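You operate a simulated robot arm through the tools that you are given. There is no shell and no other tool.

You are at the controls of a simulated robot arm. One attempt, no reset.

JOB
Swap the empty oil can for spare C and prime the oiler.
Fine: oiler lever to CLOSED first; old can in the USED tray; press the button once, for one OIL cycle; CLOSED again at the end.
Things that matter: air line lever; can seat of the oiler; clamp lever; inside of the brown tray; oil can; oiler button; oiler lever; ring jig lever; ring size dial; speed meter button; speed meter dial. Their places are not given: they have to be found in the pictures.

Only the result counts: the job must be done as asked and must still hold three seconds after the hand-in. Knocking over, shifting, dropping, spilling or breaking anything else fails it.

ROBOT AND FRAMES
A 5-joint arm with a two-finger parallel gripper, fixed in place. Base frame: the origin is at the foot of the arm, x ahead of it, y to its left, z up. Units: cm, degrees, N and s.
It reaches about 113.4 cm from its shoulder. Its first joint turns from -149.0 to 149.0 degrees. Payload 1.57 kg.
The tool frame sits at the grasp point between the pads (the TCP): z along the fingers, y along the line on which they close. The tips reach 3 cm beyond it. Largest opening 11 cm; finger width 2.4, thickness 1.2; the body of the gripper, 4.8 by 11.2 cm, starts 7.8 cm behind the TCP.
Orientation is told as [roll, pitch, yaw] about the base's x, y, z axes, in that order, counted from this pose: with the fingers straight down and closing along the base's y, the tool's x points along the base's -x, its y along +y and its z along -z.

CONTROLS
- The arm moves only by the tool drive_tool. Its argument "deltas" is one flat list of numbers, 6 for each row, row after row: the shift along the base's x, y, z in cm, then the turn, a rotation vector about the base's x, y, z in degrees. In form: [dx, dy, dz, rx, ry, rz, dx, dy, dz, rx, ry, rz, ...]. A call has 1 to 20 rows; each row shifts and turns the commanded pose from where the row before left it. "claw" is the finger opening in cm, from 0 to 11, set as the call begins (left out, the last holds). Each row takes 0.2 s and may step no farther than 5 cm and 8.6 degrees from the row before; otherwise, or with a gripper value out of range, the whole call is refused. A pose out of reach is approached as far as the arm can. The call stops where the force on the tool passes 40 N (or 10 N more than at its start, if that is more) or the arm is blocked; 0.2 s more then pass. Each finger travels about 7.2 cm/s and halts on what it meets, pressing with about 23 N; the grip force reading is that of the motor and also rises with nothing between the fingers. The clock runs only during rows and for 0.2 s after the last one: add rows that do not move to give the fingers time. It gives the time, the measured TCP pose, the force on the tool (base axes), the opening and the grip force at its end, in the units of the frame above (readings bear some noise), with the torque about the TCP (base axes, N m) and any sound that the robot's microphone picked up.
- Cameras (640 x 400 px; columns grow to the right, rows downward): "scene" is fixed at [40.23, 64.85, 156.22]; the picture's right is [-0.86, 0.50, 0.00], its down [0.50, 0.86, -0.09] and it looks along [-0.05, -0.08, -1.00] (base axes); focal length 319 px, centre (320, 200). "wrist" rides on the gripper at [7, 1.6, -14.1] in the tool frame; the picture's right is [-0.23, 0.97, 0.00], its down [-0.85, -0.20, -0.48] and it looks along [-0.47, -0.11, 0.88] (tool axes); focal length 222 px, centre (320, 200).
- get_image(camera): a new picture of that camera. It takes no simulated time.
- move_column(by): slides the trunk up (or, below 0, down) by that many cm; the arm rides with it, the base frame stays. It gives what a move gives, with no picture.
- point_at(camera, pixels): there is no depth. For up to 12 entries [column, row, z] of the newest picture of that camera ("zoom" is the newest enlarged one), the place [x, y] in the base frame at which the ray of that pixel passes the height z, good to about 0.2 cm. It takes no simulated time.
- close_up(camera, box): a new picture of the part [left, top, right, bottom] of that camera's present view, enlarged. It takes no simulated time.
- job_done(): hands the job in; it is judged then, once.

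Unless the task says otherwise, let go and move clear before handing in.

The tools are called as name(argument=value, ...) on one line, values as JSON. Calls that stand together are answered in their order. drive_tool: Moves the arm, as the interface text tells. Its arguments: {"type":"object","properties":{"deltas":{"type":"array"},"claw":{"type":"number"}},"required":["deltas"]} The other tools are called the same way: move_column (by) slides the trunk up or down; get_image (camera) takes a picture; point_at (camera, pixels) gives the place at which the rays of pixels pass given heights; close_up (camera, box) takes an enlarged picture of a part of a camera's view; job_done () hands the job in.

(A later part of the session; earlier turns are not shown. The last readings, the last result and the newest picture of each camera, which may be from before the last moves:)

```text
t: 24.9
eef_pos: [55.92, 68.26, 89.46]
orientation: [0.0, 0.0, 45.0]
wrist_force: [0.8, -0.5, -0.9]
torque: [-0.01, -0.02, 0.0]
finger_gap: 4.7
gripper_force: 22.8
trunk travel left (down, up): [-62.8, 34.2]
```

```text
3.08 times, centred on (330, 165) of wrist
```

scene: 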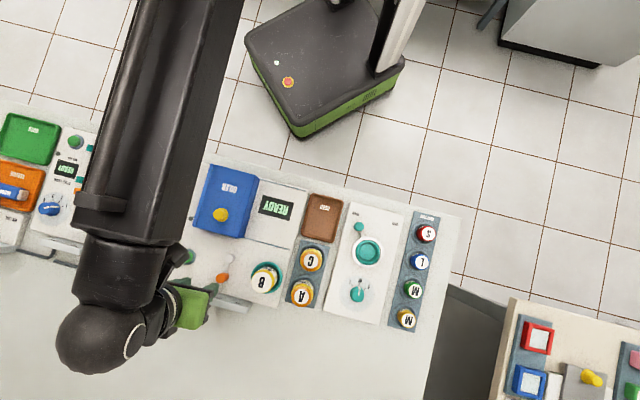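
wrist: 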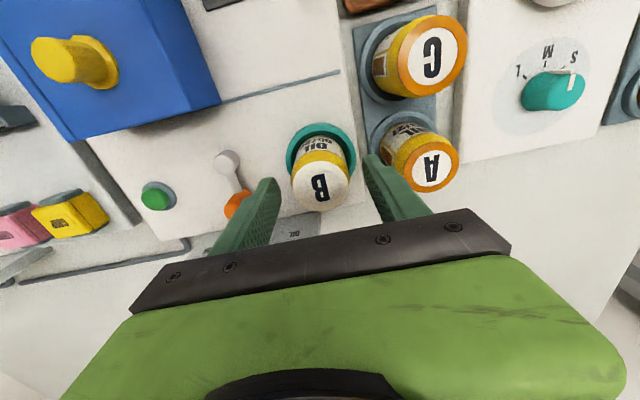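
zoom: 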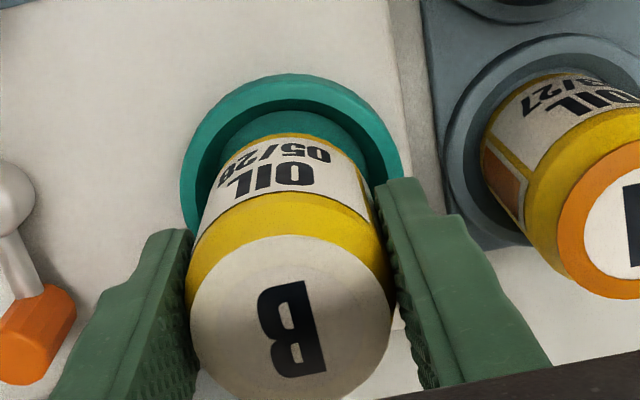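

B is coming out cleanly with no load. I'll lift to a safe travel height.

move_column(by=8.5)

get_image(camera="wrist")

```text
t: 26.1
eef_pos: [55.88, 68.16, 97.99]
orientation: [0.0, 0.0, 45.0]
wrist_force: [0.4, -1.1, -1.5]
torque: [-0.03, -0.02, 0.02]
finger_gap: 4.72
gripper_force: 22.7
trunk travel left (down, up): [-71.3, 25.7]
```

```text
taken
```

wrist: 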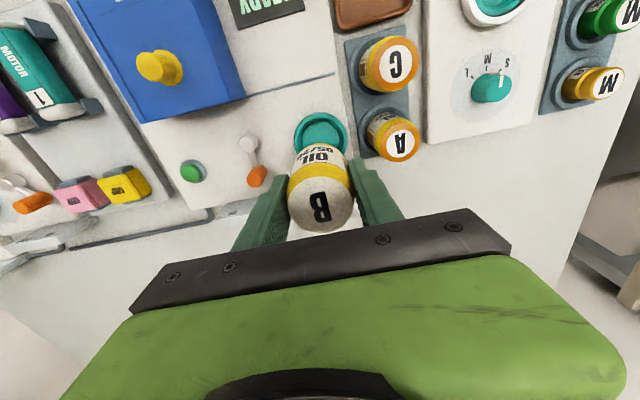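

B is securely held well above everything. From the corners, the USED tray centre is about (38.2, 63.0); I'll travel there at this height.

drive_tool(deltas=[-2.95, -0.86, 0, 0, 0, 0, -2.95, -0.86, 0, 0, 0, 0, -2.95, -0.86, 0, 0, 0, 0, -2.95, -0.86, 0, 0, 0, 0, -2.95, -0.86, 0, 0, 0, 0, -2.95, -0.86, 0, 0, 0, 0, 0, 0, 0, 0, 0, 0])

get_image(camera="wrist")

get_image(camera="scene")

```text
t: 27.8
eef_pos: [38.07, 63.09, 98.09]
orientation: [-0.1, 0.1, 45.0]
wrist_force: [0.9, -0.6, -1.3]
torque: [0.01, 0.0, 0.0]
finger_gap: 4.73
gripper_force: 23.6
trunk travel left (down, up): [-71.3, 25.7]
```

```text
taken
```

wrist: 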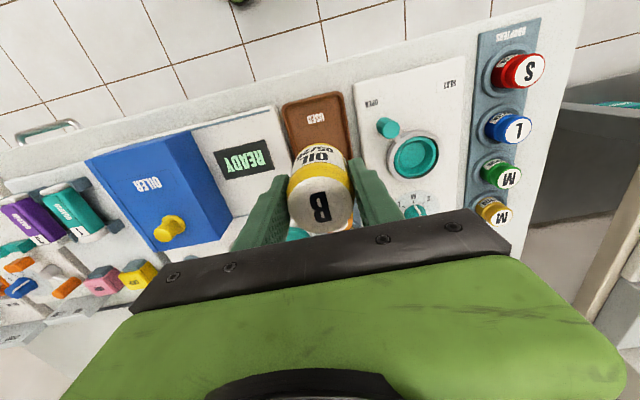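

```text
taken
```

scene: 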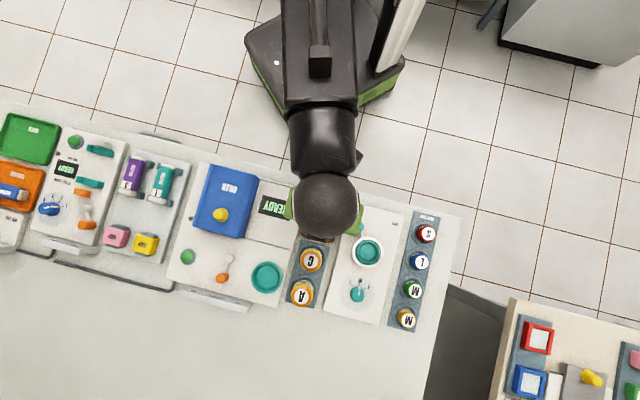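

The tray is below B now. I'll enlarge the wrist view to verify the tray's edges relative to the can.

close_up(camera="wrist", box=[240, 70, 420, 190])

```text
3.33 times, centred on (330, 130) of wrist
```

zoom: 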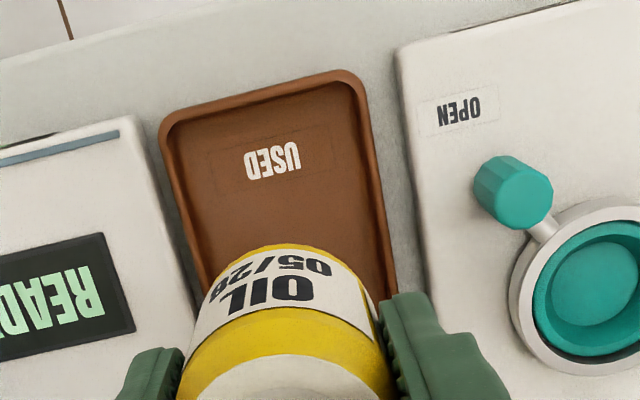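

point_at(camera="zoom", pixels=[[160, 118, 80.5], [360, 68, 80.5], [396, 265, 80.5], [203, 288, 80.5], [180, 132, 79], [350, 88, 79], [385, 268, 79]])

point_at(camera="scene", pixels=[[311, 261.2, 86.5], [302, 296.6, 86.5], [268, 278, 83.5], [302.7, 235.5, 80.5], [332.4, 242.4, 80.5]])

```text
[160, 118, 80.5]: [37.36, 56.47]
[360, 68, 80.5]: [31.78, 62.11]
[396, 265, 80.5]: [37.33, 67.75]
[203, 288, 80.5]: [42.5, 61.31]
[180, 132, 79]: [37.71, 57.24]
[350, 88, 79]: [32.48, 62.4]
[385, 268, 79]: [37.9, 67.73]
```

```text
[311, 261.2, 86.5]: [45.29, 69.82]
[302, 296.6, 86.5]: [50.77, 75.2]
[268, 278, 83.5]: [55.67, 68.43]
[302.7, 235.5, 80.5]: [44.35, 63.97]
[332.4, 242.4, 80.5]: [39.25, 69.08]
```

The tray centre from both views is about (38.2, 62.9), and the tool is at (38.07, 63.09), so it is well centred. I'll lower with the trunk to just above the expected contact.

move_column(by=-9.5)

get_image(camera="wrist")

```text
t: 29.0
eef_pos: [38.21, 62.93, 88.54]
orientation: [0.0, -0.1, 45.0]
wrist_force: [-0.1, 0.6, -0.6]
torque: [0.02, -0.03, -0.01]
finger_gap: 4.72
gripper_force: 23.0
trunk travel left (down, up): [-61.8, 35.2]
```

```text
taken
```

wrist: 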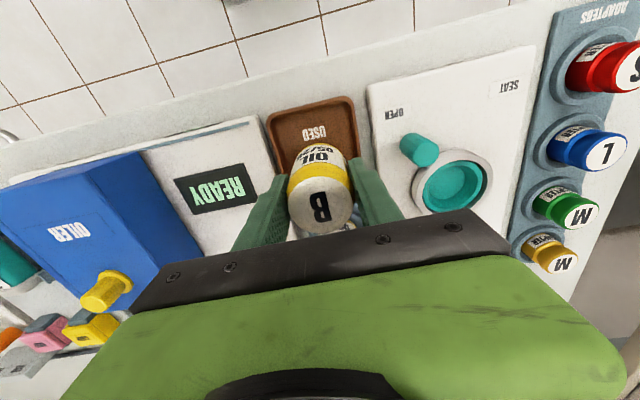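

move_column(by=-1.5)

close_up(camera="wrist", box=[240, 80, 420, 230])

```text
t: 29.7
eef_pos: [38.24, 62.95, 87.09]
orientation: [0.0, -0.1, 45.0]
wrist_force: [0.7, 0.3, -0.3]
torque: [0.01, -0.01, -0.01]
finger_gap: 4.74
gripper_force: 23.0
trunk travel left (down, up): [-60.3, 36.7]
```

```text
2.67 times, centred on (330, 155) of wrist
```

zoom: 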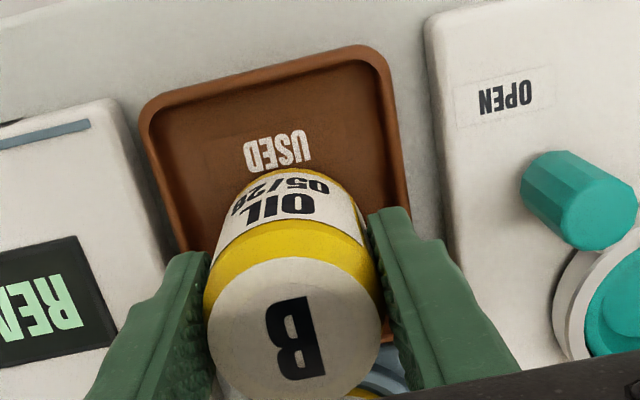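

No contact yet. I'll continue down in small steps, watching the vertical force.

move_column(by=-0.6)

```text
t: 30.2
eef_pos: [38.21, 62.86, 86.41]
orientation: [0.0, 0.0, 45.0]
wrist_force: [-0.5, 0.5, -1.4]
torque: [-0.02, 0.0, -0.03]
finger_gap: 4.69
gripper_force: 22.6
trunk travel left (down, up): [-59.7, 37.3]
```

move_column(by=-0.5)

```text
t: 30.8
eef_pos: [38.12, 62.87, 85.93]
orientation: [0.1, -0.1, 45.1]
wrist_force: [0.3, -0.4, -0.7]
torque: [-0.01, 0.03, -0.02]
finger_gap: 4.74
gripper_force: 23.5
trunk travel left (down, up): [-59.2, 37.8]
```

move_column(by=-0.5)

close_up(camera="wrist", box=[240, 80, 420, 230])

```text
t: 31.3
eef_pos: [38.17, 62.8, 85.38]
orientation: [0.0, 0.0, 44.9]
wrist_force: [0.2, -1.8, 5.5]
torque: [-0.1, -0.08, -0.01]
finger_gap: 4.72
gripper_force: 23.6
trunk travel left (down, up): [-58.7, 38.3]
```

```text
2.67 times, centred on (330, 155) of wrist
```

zoom: 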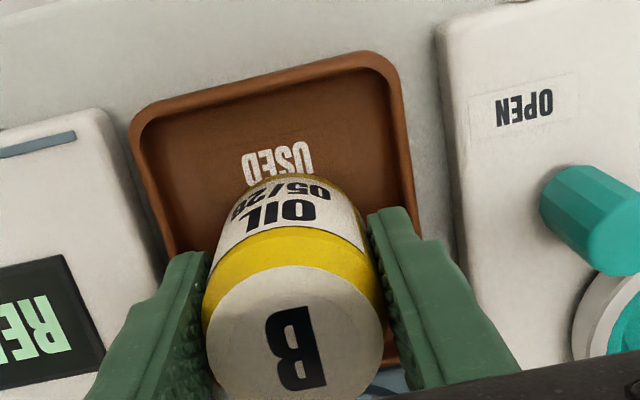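

Contact with the tray floor registers (+5.5 N) with B upright inside the tray. I'll open just enough to release (6 cm).

drive_tool(deltas=[0, 0, 0, 0, 0, 0, 0, 0, 0, 0, 0, 0], claw=5.8)

close_up(camera="wrist", box=[240, 80, 420, 230])

```text
t: 31.9
eef_pos: [38.28, 63.0, 85.33]
orientation: [0.0, 0.0, 45.0]
wrist_force: [-0.5, 0.1, -0.1]
torque: [0.02, -0.02, 0.0]
finger_gap: 5.81
gripper_force: 0.1
trunk travel left (down, up): [-58.7, 38.3]
```

```text
2.67 times, centred on (330, 155) of wrist
```

zoom: 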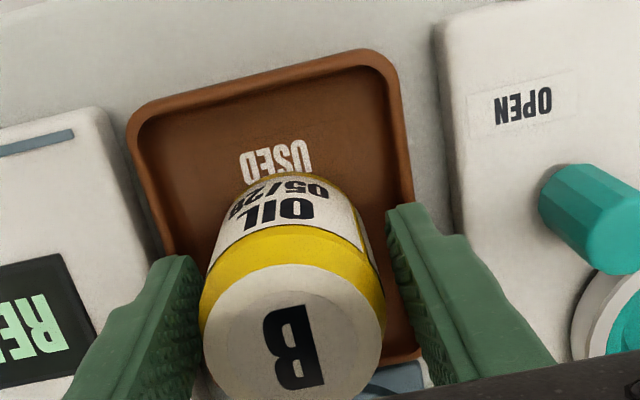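

B is released and stands in the tray. I'll rise clear.

move_column(by=13)

get_image(camera="wrist")

```text
t: 33.5
eef_pos: [38.31, 62.94, 98.4]
orientation: [0.2, -0.1, 45.0]
wrist_force: [-0.6, 0.4, 0.4]
torque: [-0.01, -0.02, 0.01]
finger_gap: 5.78
gripper_force: 0.1
trunk travel left (down, up): [-71.7, 25.3]
```

```text
taken
```

wrist: 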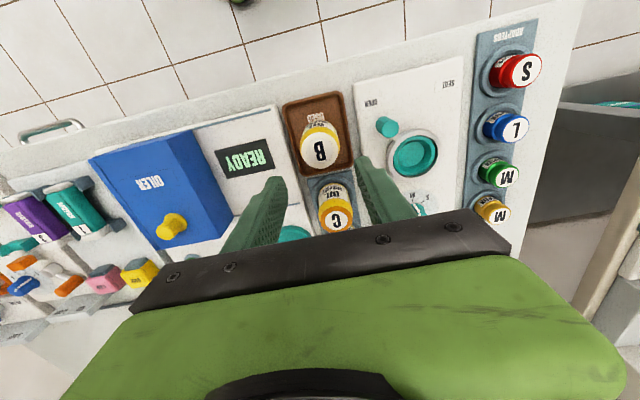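

B stands well inside the tray. Next I move above can C (about (45.35, 69.8)) at the same height.

drive_tool(deltas=[2.35, 2.28, 0, 0, 0, 0, 2.35, 2.28, 0, 0, 0, 0, 2.35, 2.28, 0, 0, 0, 0, 0, 0, 0, 0, 0, 0], claw=6.4)

close_up(camera="wrist", box=[240, 80, 420, 200])

```text
t: 34.5
eef_pos: [45.16, 69.73, 98.59]
orientation: [0.1, -0.1, 45.0]
wrist_force: [0.1, 0.2, -0.4]
torque: [0.02, 0.01, 0.02]
finger_gap: 6.4
gripper_force: 0.0
trunk travel left (down, up): [-71.7, 25.3]
```

```text
3.33 times, centred on (330, 140) of wrist
```

zoom: 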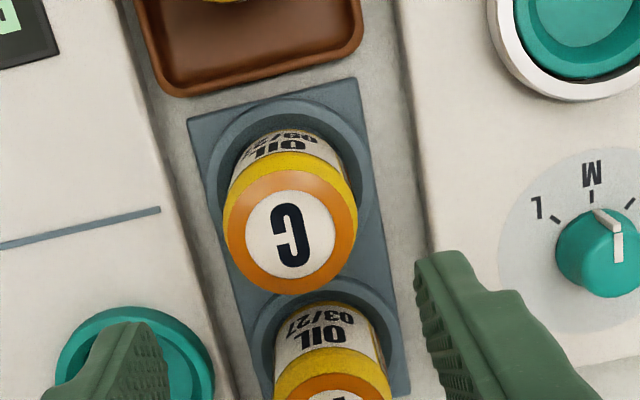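

point_at(camera="zoom", pixels=[[290, 232.5, 86], [290, 232.5, 86.5], [290, 232.5, 87], [290, 165, 81], [135, 355, 83.5], [284, 215, 86.5]])

close_up(camera="scene", box=[240, 180, 360, 310])

```text
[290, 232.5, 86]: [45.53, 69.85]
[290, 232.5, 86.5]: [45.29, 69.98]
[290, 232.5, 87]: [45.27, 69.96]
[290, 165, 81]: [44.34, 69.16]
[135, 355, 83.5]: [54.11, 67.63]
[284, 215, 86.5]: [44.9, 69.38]
```

```text
3.08 times, centred on (300, 245) of scene
```

zoom: 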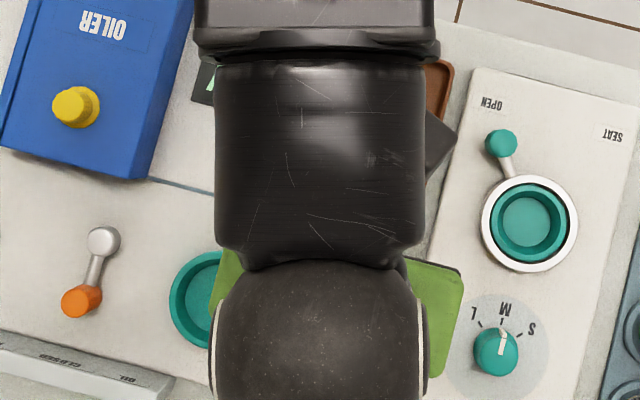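

C's lid is at about (45.35, 69.9); a small correction and then descend with the trunk.

drive_tool(deltas=[0.12, 0.13, 0, 0, 0, 0])

```text
t: 34.9
eef_pos: [45.34, 69.84, 98.44]
orientation: [0.0, 0.0, 45.0]
wrist_force: [-0.1, 0.5, -0.3]
torque: [0.0, 0.03, -0.02]
finger_gap: 6.41
gripper_force: 0.0
trunk travel left (down, up): [-71.7, 25.3]
```

move_column(by=-11)

get_image(camera="wrist")

close_up(camera="wrist", box=[240, 90, 420, 230])

```text
t: 36.3
eef_pos: [45.34, 69.85, 87.53]
orientation: [0.0, 0.0, 45.0]
wrist_force: [-0.4, -0.1, 0.5]
torque: [0.03, 0.0, -0.03]
finger_gap: 6.39
gripper_force: 0.1
trunk travel left (down, up): [-60.7, 36.3]
```

```text
taken
```

wrist: 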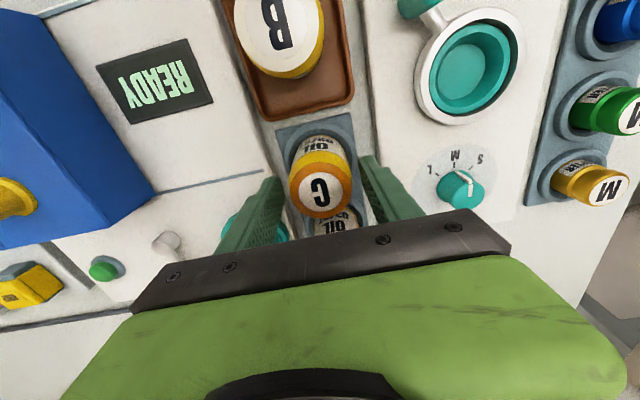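

```text
2.86 times, centred on (330, 160) of wrist
```

zoom: 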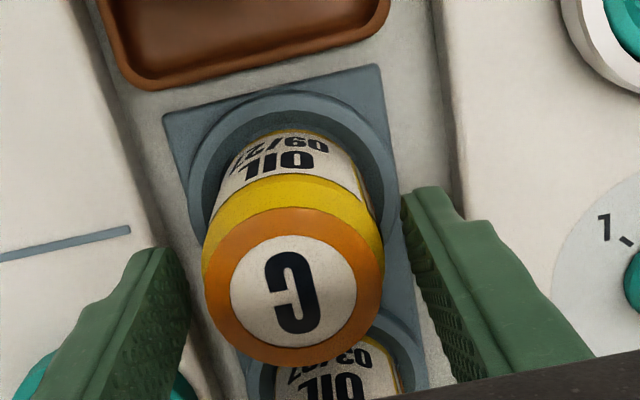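

C is centred between the fingers. I'll lower to gripping height (tips near 82.7, above the rack and plate).

move_column(by=-1.8)

```text
t: 37.0
eef_pos: [45.37, 69.83, 85.62]
orientation: [0.0, 0.0, 45.1]
wrist_force: [0.5, 0.2, -1.0]
torque: [0.02, 0.01, -0.01]
finger_gap: 6.4
gripper_force: 0.0
trunk travel left (down, up): [-58.9, 38.1]
```

drive_tool(deltas=[0, 0, 0, 0, 0, 0, 0, 0, 0, 0, 0, 0, 0, 0, 0, 0, 0, 0, 0, 0, 0, 0, 0, 0], claw=0)

close_up(camera="wrist", box=[240, 100, 420, 230])

```text
t: 38.0
eef_pos: [45.22, 69.95, 85.68]
orientation: [0.1, 0.0, 45.0]
wrist_force: [-0.2, 0.2, 0.5]
torque: [0.03, 0.03, 0.0]
finger_gap: 4.7
gripper_force: 23.3
trunk travel left (down, up): [-58.9, 38.1]
```

```text
3.08 times, centred on (330, 165) of wrist
```

zoom: 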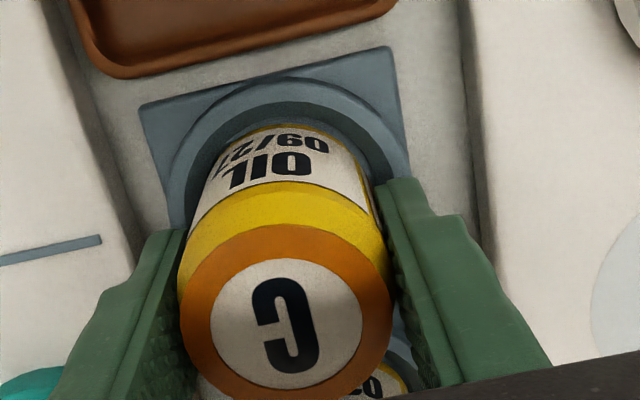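

C is gripped at 4.70 cm. I'll lift gently in small steps and watch whether it comes along.

move_column(by=0.5)

close_up(camera="wrist", box=[240, 100, 420, 230])

```text
t: 38.5
eef_pos: [45.28, 69.99, 86.01]
orientation: [0.0, 0.0, 45.1]
wrist_force: [-0.1, 0.0, -1.2]
torque: [0.02, 0.02, 0.01]
finger_gap: 4.69
gripper_force: 23.3
trunk travel left (down, up): [-59.4, 37.6]
```

```text
3.08 times, centred on (330, 165) of wrist
```

zoom: 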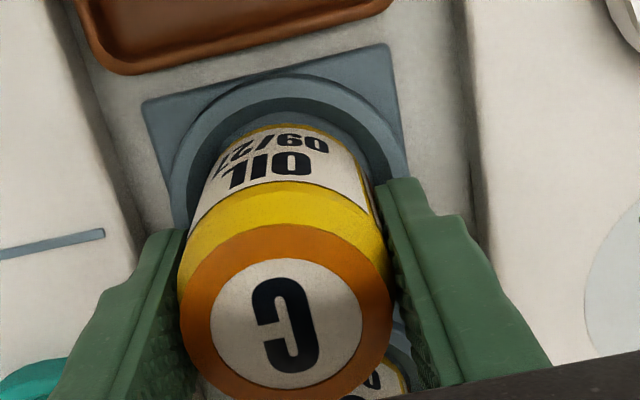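

C rises with the fingers. I'll continue in moderate steps.

move_column(by=1)

close_up(camera="wrist", box=[240, 100, 420, 230])

```text
t: 39.1
eef_pos: [45.34, 69.97, 87.08]
orientation: [0.0, 0.0, 44.9]
wrist_force: [0.1, 0.0, -0.5]
torque: [0.02, 0.0, 0.02]
finger_gap: 4.69
gripper_force: 22.9
trunk travel left (down, up): [-60.4, 36.6]
```

```text
3.08 times, centred on (330, 165) of wrist
```

zoom: 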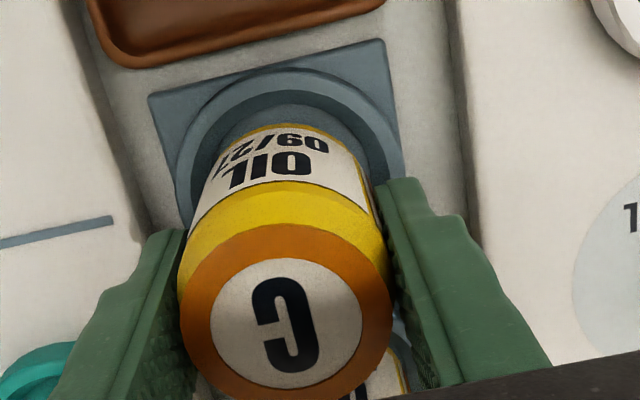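

move_column(by=11)

close_up(camera="wrist", box=[240, 100, 420, 230])

```text
t: 40.5
eef_pos: [45.31, 69.93, 98.1]
orientation: [0.0, 0.0, 45.0]
wrist_force: [-0.6, -0.8, -1.3]
torque: [0.0, 0.01, -0.01]
finger_gap: 4.73
gripper_force: 23.7
trunk travel left (down, up): [-71.4, 25.6]
```

```text
3.08 times, centred on (330, 165) of wrist
```

zoom: 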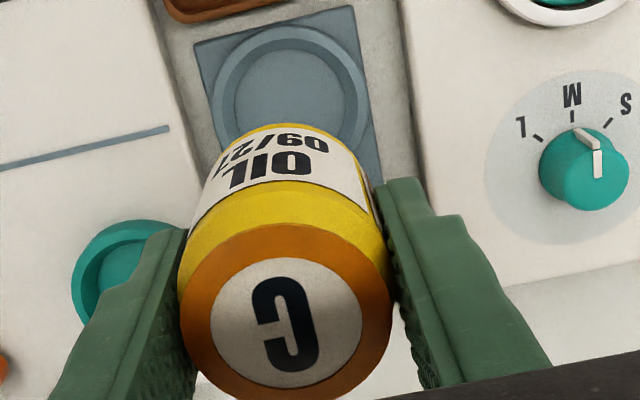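

C is held steady and well centred (lid at wrist (318.6,200)). The seat centre from all estimates is about (55.83, 68.12), matching where I gripped B, so I move there at this height.

drive_tool(deltas=[2.63, -0.45, 0, 0, 0, 0, 2.63, -0.45, 0, 0, 0, 0, 2.63, -0.45, 0, 0, 0, 0, 2.63, -0.45, 0, 0, 0, 0, 0, 0, 0, 0, 0, 0])

get_image(camera="wrist")

close_up(camera="wrist", box=[240, 80, 420, 210])

get_image(camera="scene")

```text
t: 41.7
eef_pos: [55.81, 68.2, 98.05]
orientation: [0.0, -0.1, 45.1]
wrist_force: [0.7, -0.8, -1.1]
torque: [-0.01, 0.02, -0.01]
finger_gap: 4.7
gripper_force: 23.2
trunk travel left (down, up): [-71.4, 25.6]
```

```text
taken
```

wrist: 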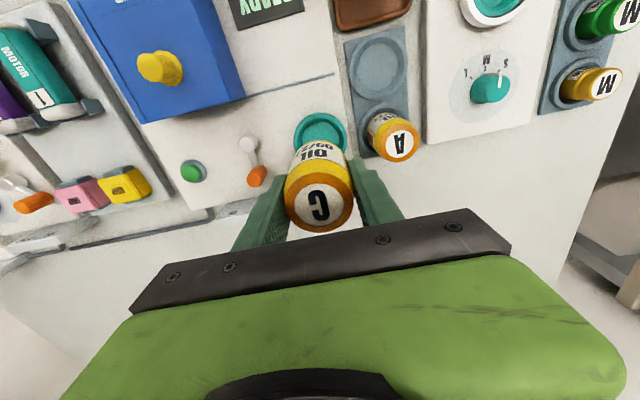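

```text
3.08 times, centred on (330, 145) of wrist
```

zoom: 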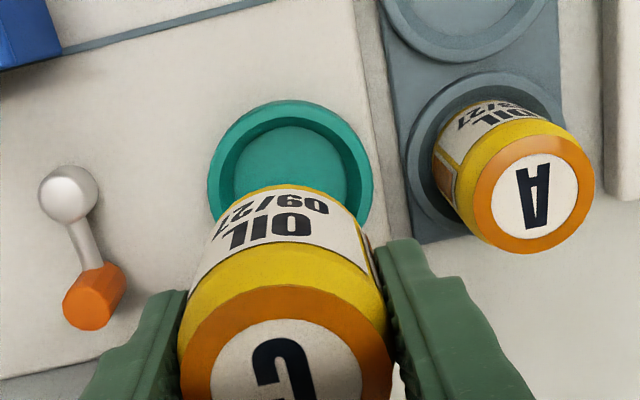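

```text
taken
```

scene: 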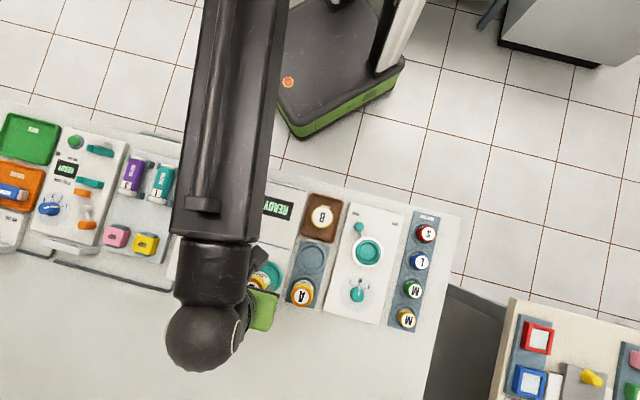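

I'll locate the ring by its visible outer rim points to confirm the seat centre.

point_at(camera="zoom", pixels=[[208, 170, 83.5], [373, 185, 83.5], [285, 100, 83.5], [235, 122, 83.5], [345, 120, 83.5], [222, 175, 83.5], [361, 190, 83.5], [290, 116, 83.5], [290, 125, 81]])

```text
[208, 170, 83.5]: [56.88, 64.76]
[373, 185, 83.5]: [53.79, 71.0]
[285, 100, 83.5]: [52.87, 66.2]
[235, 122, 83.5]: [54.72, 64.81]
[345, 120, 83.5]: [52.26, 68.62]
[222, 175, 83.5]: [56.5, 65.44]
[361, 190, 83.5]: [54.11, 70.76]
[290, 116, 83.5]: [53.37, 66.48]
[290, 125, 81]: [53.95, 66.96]
```

A circle through those points gives centre (55.75, 68.10), outer radius 3.5 and inner about 2.9, so the 2.35-radius can has ample clearance. I'll lower to just above the ring.

move_column(by=-6)

close_up(camera="wrist", box=[240, 80, 420, 230])

```text
t: 42.7
eef_pos: [55.71, 68.18, 92.17]
orientation: [-0.1, 0.0, 45.0]
wrist_force: [0.3, -0.3, -1.7]
torque: [0.01, 0.0, -0.01]
finger_gap: 4.71
gripper_force: 22.9
trunk travel left (down, up): [-65.4, 31.6]
```

```text
2.67 times, centred on (330, 155) of wrist
```

zoom: 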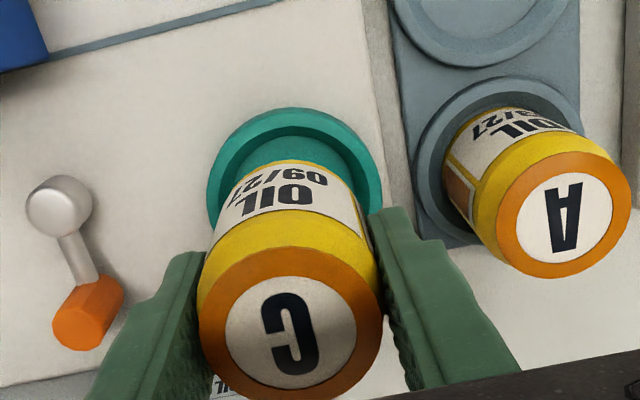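

Aligned: the can is over the cup in the picture. Lowering further in small steps.

move_column(by=-1.5)

```text
t: 43.3
eef_pos: [55.8, 68.19, 90.57]
orientation: [0.0, -0.1, 44.9]
wrist_force: [0.0, 0.8, -0.9]
torque: [0.0, -0.01, 0.01]
finger_gap: 4.72
gripper_force: 22.9
trunk travel left (down, up): [-63.9, 33.1]
```

move_column(by=-0.8)

close_up(camera="wrist", box=[240, 100, 420, 230])

```text
t: 43.9
eef_pos: [55.77, 68.18, 89.82]
orientation: [0.0, 0.0, 45.0]
wrist_force: [0.7, -0.5, -1.1]
torque: [-0.03, -0.01, 0.0]
finger_gap: 4.73
gripper_force: 23.2
trunk travel left (down, up): [-63.1, 33.9]
```

```text
3.08 times, centred on (330, 165) of wrist
```

zoom: 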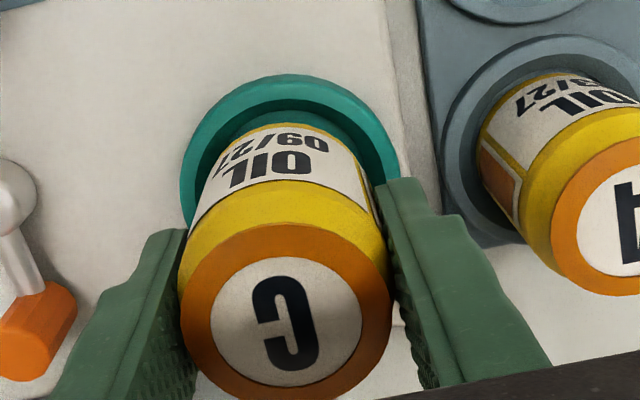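

move_column(by=-0.6)

```text
t: 44.4
eef_pos: [55.81, 68.13, 89.22]
orientation: [0.0, 0.0, 45.0]
wrist_force: [-0.2, -0.5, -1.1]
torque: [0.01, -0.01, 0.0]
finger_gap: 4.71
gripper_force: 23.4
trunk travel left (down, up): [-62.5, 34.5]
```

move_column(by=-0.5)

```text
t: 45.0
eef_pos: [55.78, 68.18, 88.78]
orientation: [-0.1, 0.0, 45.0]
wrist_force: [-0.5, 0.1, -0.3]
torque: [0.01, 0.0, 0.0]
finger_gap: 4.71
gripper_force: 23.5
trunk travel left (down, up): [-62.0, 35.0]
```

move_column(by=-0.4)

close_up(camera="wrist", box=[240, 100, 420, 230])

```text
t: 45.5
eef_pos: [55.65, 68.2, 88.23]
orientation: [0.0, 0.0, 44.9]
wrist_force: [-0.1, 0.6, -1.1]
torque: [-0.02, 0.0, 0.02]
finger_gap: 4.72
gripper_force: 22.7
trunk travel left (down, up): [-61.6, 35.4]
```

```text
3.08 times, centred on (330, 165) of wrist
```

zoom: 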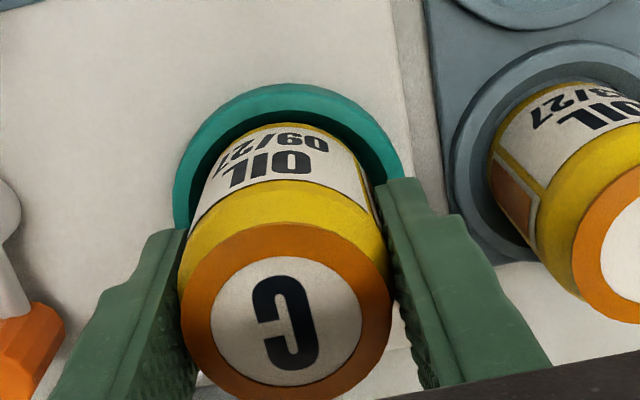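

No contact yet, still descending freely inside the cup.

move_column(by=-0.3)

```text
t: 46.0
eef_pos: [55.85, 68.07, 88.05]
orientation: [0.0, 0.0, 44.9]
wrist_force: [0.0, -0.1, -1.3]
torque: [0.03, 0.04, -0.02]
finger_gap: 4.66
gripper_force: 22.9
trunk travel left (down, up): [-61.3, 35.7]
```

move_column(by=-0.3)

```text
t: 46.5
eef_pos: [55.82, 68.24, 87.72]
orientation: [0.0, -0.1, 45.0]
wrist_force: [4.6, 4.3, 1.9]
torque: [0.15, -0.17, 0.0]
finger_gap: 4.72
gripper_force: 22.9
trunk travel left (down, up): [-61.0, 36.0]
```

Contact appears, mostly horizontal (+u, about 6 N), so the can's foot touches the near wall of the cup. I'll ease outward slightly (+0.1, +0.1) and re-read.

drive_tool(deltas=[0.1, 0.1, 0, 0, 0, 0])

close_up(camera="wrist", box=[240, 100, 420, 230])

```text
t: 47.0
eef_pos: [55.8, 68.32, 87.64]
orientation: [-0.1, 0.1, 45.1]
wrist_force: [0.6, 0.2, -1.2]
torque: [0.01, -0.03, 0.02]
finger_gap: 4.71
gripper_force: 22.9
trunk travel left (down, up): [-61.0, 36.0]
```

```text
3.08 times, centred on (330, 165) of wrist
```

zoom: 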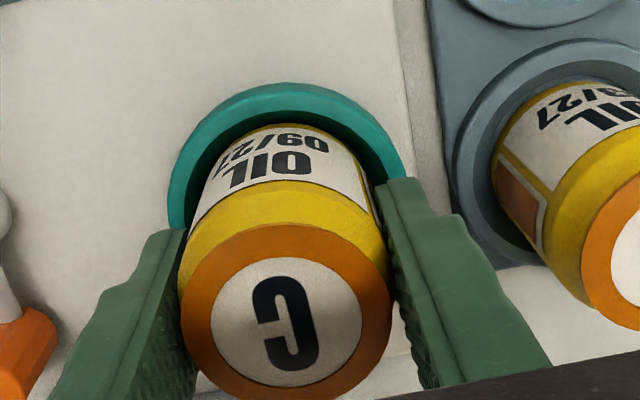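

The side force vanished after the shift. I'll continue lowering in small steps.

move_column(by=-0.3)

```text
t: 47.5
eef_pos: [55.88, 68.37, 87.41]
orientation: [0.0, 0.0, 45.0]
wrist_force: [1.5, 0.8, -1.6]
torque: [0.04, -0.04, 0.02]
finger_gap: 4.74
gripper_force: 23.2
trunk travel left (down, up): [-60.7, 36.3]
```

drive_tool(deltas=[0.05, 0.03, 0, 0, 0, 0])

```text
t: 47.9
eef_pos: [55.98, 68.12, 87.41]
orientation: [0.0, 0.1, 45.0]
wrist_force: [-0.3, 0.5, -0.1]
torque: [-0.02, 0.03, 0.01]
finger_gap: 4.69
gripper_force: 23.1
trunk travel left (down, up): [-60.7, 36.3]
```

move_column(by=-0.3)

close_up(camera="wrist", box=[240, 100, 420, 230])

```text
t: 48.4
eef_pos: [55.97, 68.36, 87.17]
orientation: [0.0, 0.0, 45.0]
wrist_force: [-0.3, -0.4, 0.5]
torque: [-0.03, 0.04, -0.01]
finger_gap: 4.7
gripper_force: 23.0
trunk travel left (down, up): [-60.4, 36.6]
```

```text
3.08 times, centred on (330, 165) of wrist
```

zoom: 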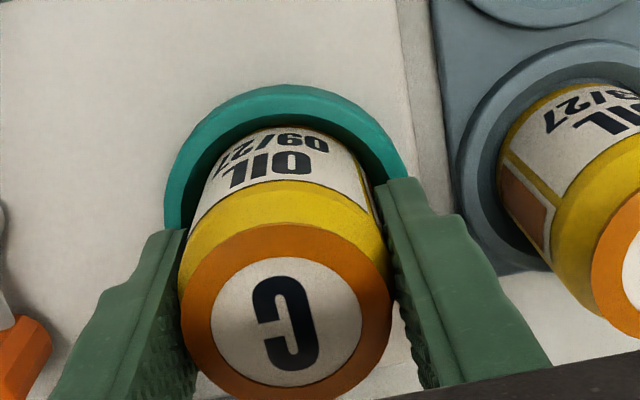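

C is now about as deep as B was. Continuing in 0.2 steps until the floor is felt.

move_column(by=-0.2)

```text
t: 48.9
eef_pos: [55.78, 68.32, 87.05]
orientation: [0.0, -0.1, 45.0]
wrist_force: [2.7, 3.5, 12.6]
torque: [0.24, 0.12, -0.06]
finger_gap: 4.71
gripper_force: 22.4
trunk travel left (down, up): [-60.2, 36.8]
```

Firm vertical contact (12.6 N): C is on the floor of the seat. I'll check the picture, then release.

drive_tool(deltas=[0, 0, 0, 0, 0, 0, 0, 0, 0, 0, 0, 0], claw=6.4)

close_up(camera="wrist", box=[240, 100, 420, 230])

```text
t: 49.5
eef_pos: [55.91, 68.35, 86.91]
orientation: [-0.1, 0.0, 44.9]
wrist_force: [-0.6, -0.1, 0.5]
torque: [0.0, 0.0, 0.01]
finger_gap: 6.4
gripper_force: 0.0
trunk travel left (down, up): [-60.2, 36.8]
```

```text
3.08 times, centred on (330, 165) of wrist
```

zoom: 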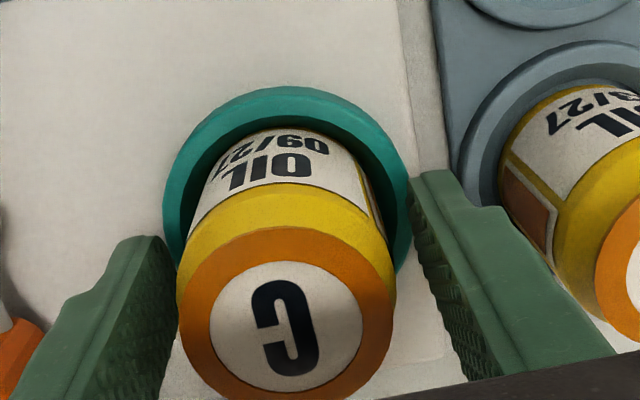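

C stands free in the seat. I'll rise clear and inspect.

move_column(by=12.5)

get_image(camera="wrist")

close_up(camera="wrist", box=[220, 80, 420, 200])

```text
t: 51.0
eef_pos: [55.95, 68.37, 99.45]
orientation: [0.0, 0.1, 45.0]
wrist_force: [0.2, -1.3, -0.3]
torque: [-0.01, 0.01, -0.01]
finger_gap: 6.41
gripper_force: 0.1
trunk travel left (down, up): [-72.7, 24.3]
```

```text
taken
```

wrist: 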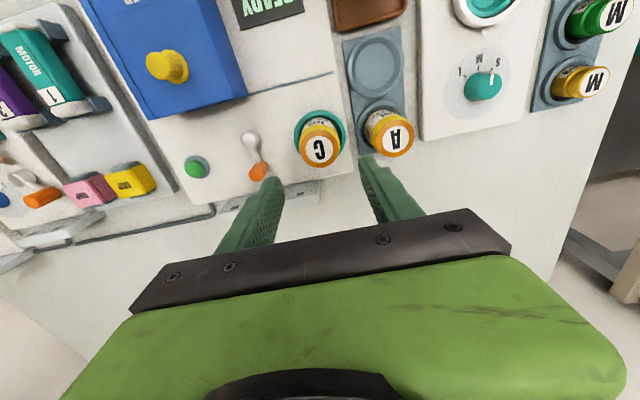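

```text
3.20 times, centred on (320, 140) of wrist
```

zoom: 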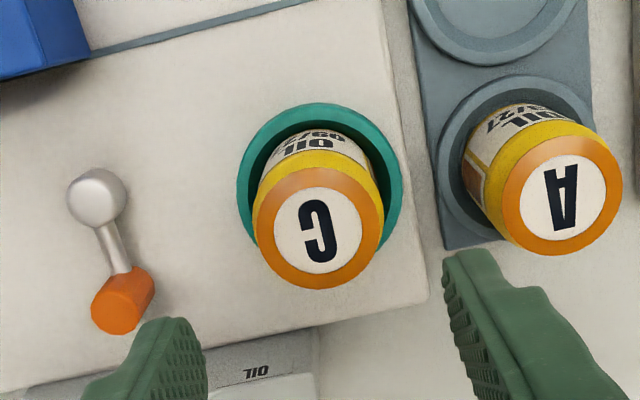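

C sits in the seat exactly where B did. Next I return above the lever handle (63.95, 63.05) to turn it to OIL.

drive_tool(deltas=[2.0, -1.33, 0, 0, 0, 0.6, 2.0, -1.33, 0, 0, 0, 0.6, 2.0, -1.33, 0, 0, 0, 0.6, 2.0, -1.33, 0, 0, 0, 0.6, 0, 0, 0, 0, 0, 0], claw=4)

close_up(camera="wrist", box=[220, 60, 420, 190])

```text
t: 52.2
eef_pos: [64.07, 62.9, 99.41]
orientation: [0.0, -0.1, 47.5]
wrist_force: [-0.2, 0.4, 0.2]
torque: [0.01, -0.01, -0.02]
finger_gap: 4.01
gripper_force: 0.0
trunk travel left (down, up): [-72.7, 24.3]
```

```text
3.08 times, centred on (320, 125) of wrist
```

zoom: 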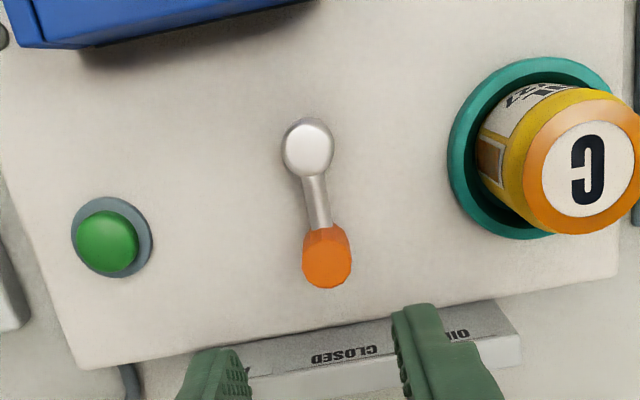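

The handle's top appears at wrist (322,145), exactly under the tool. Descending with the trunk.

move_column(by=-14)

```text
t: 53.9
eef_pos: [63.92, 63.0, 85.36]
orientation: [0.0, 0.0, 47.4]
wrist_force: [0.5, -0.6, -1.6]
torque: [-0.01, 0.02, 0.04]
finger_gap: 4.0
gripper_force: 0.1
trunk travel left (down, up): [-58.7, 38.3]
```

drive_tool(deltas=[0, 0, 0, 0, 0, 0, 0, 0, 0, 0, 0, 0], claw=1.6)

close_up(camera="wrist", box=[220, 60, 440, 230])

```text
t: 54.5
eef_pos: [63.96, 63.02, 85.35]
orientation: [0.0, 0.0, 47.5]
wrist_force: [0.3, 3.1, 1.8]
torque: [-0.19, -0.22, -0.04]
finger_gap: 2.09
gripper_force: 34.3
trunk travel left (down, up): [-58.7, 38.3]
```

```text
2.35 times, centred on (330, 145) of wrist
```

zoom: 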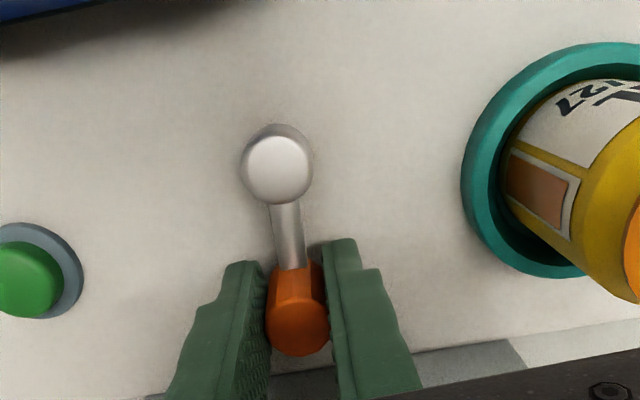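

The handle is held. I'll run the arc back towards OIL, in two parts.

drive_tool(deltas=[-0.397, 0.354, 0, 0, 0, 7.17, -0.439, 0.302, 0, 0, 0, 7.17, -0.472, 0.245, 0, 0, 0, 7.17, -0.499, 0.184, 0, 0, 0, 7.17])

```text
t: 55.5
eef_pos: [62.29, 64.06, 85.46]
orientation: [0.0, -0.1, 76.3]
wrist_force: [9.8, 7.2, 9.2]
torque: [0.08, 0.43, 0.25]
finger_gap: 2.05
gripper_force: 34.1
trunk travel left (down, up): [-58.7, 38.3]
```

drive_tool(deltas=[-0.518, 0.121, 0, 0, 0, 7.17, -0.53, 0.055, 0, 0, 0, 7.17, -0.532, -0.012, 0, 0, 0, 7.17])

close_up(camera="wrist", box=[220, 90, 440, 230])

```text
t: 56.3
eef_pos: [60.56, 64.23, 85.41]
orientation: [0.0, 0.0, 97.7]
wrist_force: [4.7, 2.9, 3.4]
torque: [0.29, -0.39, 0.04]
finger_gap: 2.1
gripper_force: 33.8
trunk travel left (down, up): [-58.7, 38.3]
```

```text
2.86 times, centred on (330, 160) of wrist
```

zoom: 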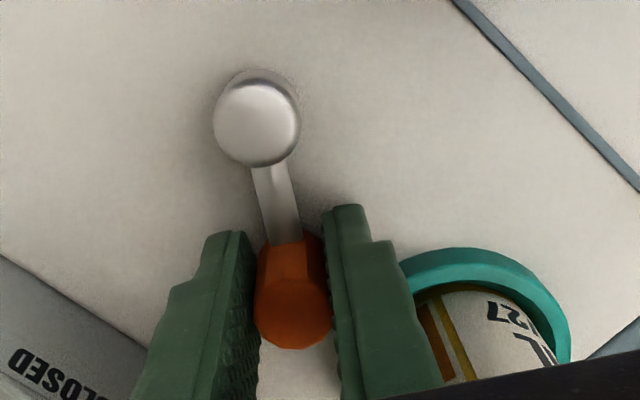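

The lever is back at the original OIL angle (picture matches the first grip). I'll release and rise.

drive_tool(deltas=[0, 0, 0, 0, 0, 0, 0, 0, 0, 0, 0, 0], claw=3.6)

```text
t: 56.9
eef_pos: [60.63, 64.21, 85.41]
orientation: [0.0, 0.0, 97.6]
wrist_force: [0.2, -0.1, 0.7]
torque: [0.0, -0.01, 0.01]
finger_gap: 3.6
gripper_force: 0.0
trunk travel left (down, up): [-58.7, 38.3]
```

move_column(by=14)

get_image(camera="wrist")

close_up(camera="wrist", box=[220, 50, 420, 190])

get_image(camera="scene")

```text
t: 58.6
eef_pos: [60.6, 64.17, 99.47]
orientation: [0.0, 0.0, 97.7]
wrist_force: [-0.4, -0.1, 0.3]
torque: [-0.01, 0.01, 0.01]
finger_gap: 3.61
gripper_force: 0.0
trunk travel left (down, up): [-72.7, 24.3]
```

```text
taken
```

wrist: 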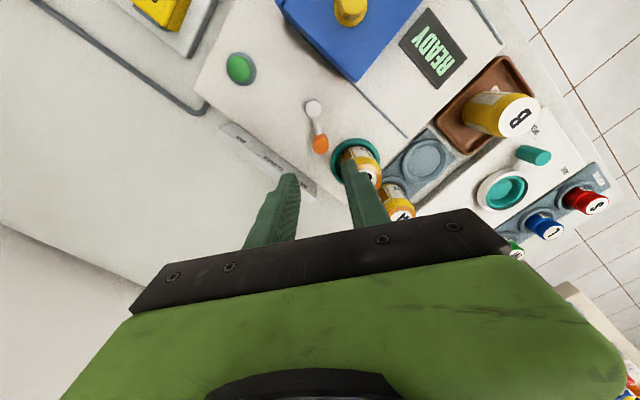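

```text
2.86 times, centred on (320, 120) of wrist
```

zoom: 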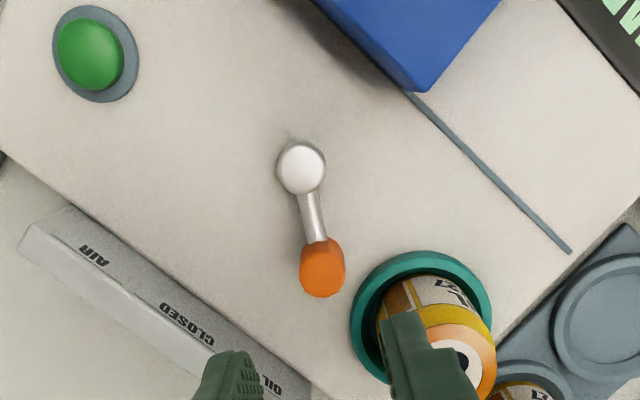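

```text
taken
```

scene: 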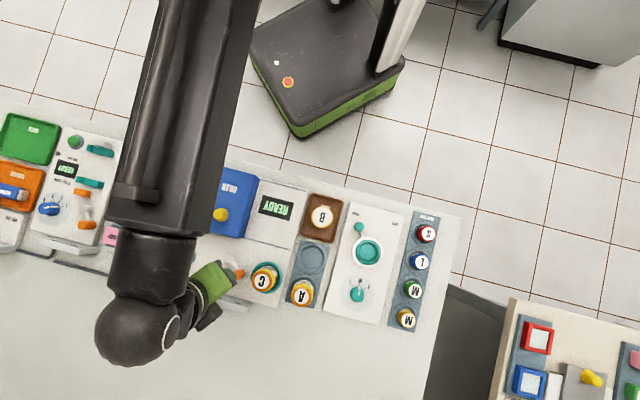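

The lever now points to OIL (handle at zoom (321,265)), C is seated, B is in the tray, and the display still shows READY. Next: the green button. I'll refine its position from this view.

point_at(camera="zoom", pixels=[[91, 54, 84], [91, 54, 84.5], [91, 54, 85], [96, 54, 81.5], [302, 168, 84.4], [321, 268, 86.5]])

drive_tool(deltas=[1.179, -1.267, 0, 0, 0, -7.5, 1.179, -1.267, 0, 0, 0, -7.5, 1.179, -1.267, 0, 0, 0, -7.5, 1.179, -1.267, 0, 0, 0, -7.5, 1.179, -1.267, 0, 0, 0, -7.5, 1.179, -1.267, 0, 0, 0, -7.5, 1.179, -1.267, 0, 0, 0, -7.5, 0, 0, 0, 0, 0, 0], claw=0)

close_up(camera="wrist", box=[220, 60, 420, 190])

```text
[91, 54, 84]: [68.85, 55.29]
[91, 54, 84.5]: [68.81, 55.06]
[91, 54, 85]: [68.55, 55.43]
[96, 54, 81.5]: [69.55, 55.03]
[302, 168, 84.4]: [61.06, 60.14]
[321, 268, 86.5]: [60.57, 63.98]
```

```text
t: 60.4
eef_pos: [68.86, 55.22, 99.39]
orientation: [0.0, 0.1, 45.0]
wrist_force: [0.6, -0.2, -0.5]
torque: [-0.05, 0.0, 0.01]
finger_gap: 0.0
gripper_force: 21.8
trunk travel left (down, up): [-72.7, 24.3]
```

```text
3.08 times, centred on (320, 125) of wrist
```

zoom: 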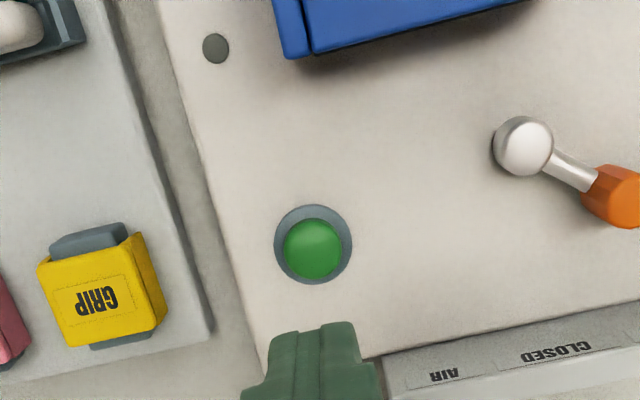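

point_at(camera="zoom", pixels=[[312, 248, 83.5], [312, 248, 84.5], [313, 244, 81.5], [313, 244, 82]])

```text
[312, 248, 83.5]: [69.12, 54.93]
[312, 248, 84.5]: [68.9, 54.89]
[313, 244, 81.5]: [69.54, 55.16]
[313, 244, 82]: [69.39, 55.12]
```

The button is centred at about (69.1, 55.0). I shift slightly and descend to just above it.

drive_tool(deltas=[0.2, -0.2, 0, 0, 0, 0])

```text
t: 60.8
eef_pos: [69.01, 55.05, 99.36]
orientation: [0.0, 0.0, 45.2]
wrist_force: [-0.5, -0.3, 0.1]
torque: [0.0, 0.01, 0.01]
finger_gap: 0.03
gripper_force: 21.6
trunk travel left (down, up): [-72.7, 24.3]
```

move_column(by=-10.9)

get_image(camera="wrist")

close_up(camera="wrist", box=[240, 90, 420, 210])

get_image(camera="scene")

```text
t: 62.2
eef_pos: [69.18, 55.03, 88.51]
orientation: [0.0, -0.1, 45.2]
wrist_force: [0.3, -0.3, 0.1]
torque: [-0.03, 0.01, 0.02]
finger_gap: 0.0
gripper_force: 21.3
trunk travel left (down, up): [-61.8, 35.2]
```

```text
taken
```

wrist: 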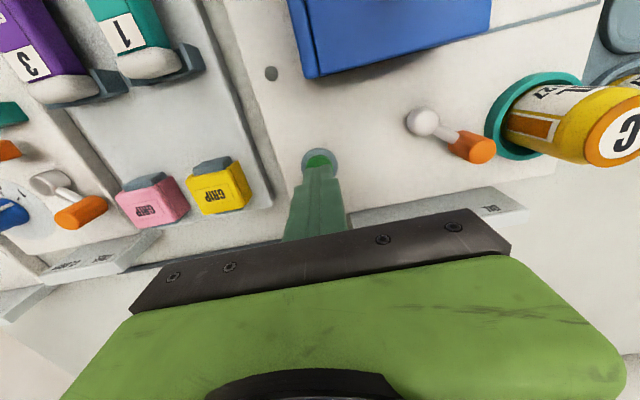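

```text
3.33 times, centred on (330, 150) of wrist
```

zoom: 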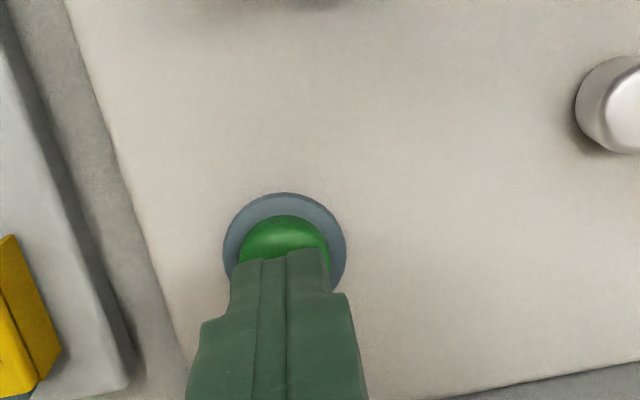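

```text
taken
```

scene: 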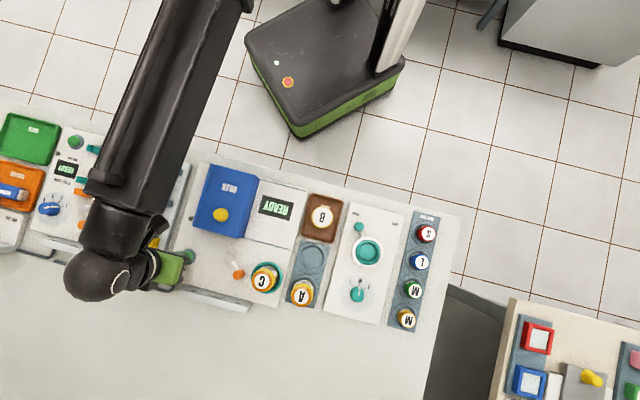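

The closed fingertips are over the dome with about 1 cm left, and the scene view shows the display (276,208) unobstructed. I'll lower in small steps to contact.

move_column(by=-0.6)

```text
t: 62.8
eef_pos: [69.08, 55.1, 87.88]
orientation: [0.0, 0.0, 45.1]
wrist_force: [0.0, -0.6, 0.1]
torque: [0.0, 0.03, 0.02]
finger_gap: 0.0
gripper_force: 21.2
trunk travel left (down, up): [-61.2, 35.8]
```

move_column(by=-0.4)

```text
t: 63.3
eef_pos: [69.01, 55.22, 87.55]
orientation: [0.0, -0.1, 45.1]
wrist_force: [0.4, 0.7, 0.3]
torque: [-0.01, 0.02, -0.02]
finger_gap: 0.0
gripper_force: 20.7
trunk travel left (down, up): [-60.8, 36.2]
```

move_column(by=-0.4)

```text
t: 63.8
eef_pos: [69.0, 54.97, 87.21]
orientation: [0.0, 0.0, 45.1]
wrist_force: [0.0, -0.4, -0.2]
torque: [0.02, -0.01, -0.04]
finger_gap: 0.0
gripper_force: 21.5
trunk travel left (down, up): [-60.4, 36.6]
```

move_column(by=-0.3)

close_up(camera="wrist", box=[240, 90, 420, 210])

```text
t: 64.3
eef_pos: [68.99, 55.05, 86.86]
orientation: [0.0, 0.0, 45.1]
wrist_force: [0.8, -0.9, 0.6]
torque: [-0.02, -0.01, -0.02]
finger_gap: 0.0
gripper_force: 21.7
trunk travel left (down, up): [-60.1, 36.9]
```

```text
3.33 times, centred on (330, 150) of wrist
```

zoom: 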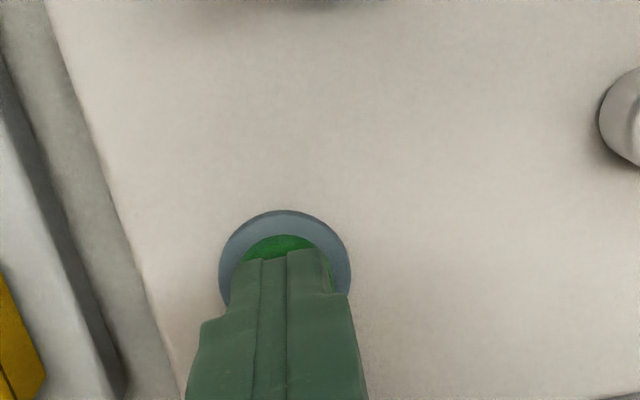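

No contact yet; continuing down.

move_column(by=-0.3)

```text
t: 64.8
eef_pos: [68.96, 55.1, 86.56]
orientation: [0.0, 0.0, 45.1]
wrist_force: [0.0, -0.2, -0.5]
torque: [0.01, 0.02, 0.01]
finger_gap: 0.01
gripper_force: 20.9
trunk travel left (down, up): [-59.8, 37.2]
```

move_column(by=-0.3)

```text
t: 65.4
eef_pos: [69.02, 55.03, 86.26]
orientation: [0.0, 0.1, 45.1]
wrist_force: [0.5, 0.2, 1.4]
torque: [0.03, -0.02, 0.0]
finger_gap: 0.0
gripper_force: 20.9
trunk travel left (down, up): [-59.5, 37.5]
```

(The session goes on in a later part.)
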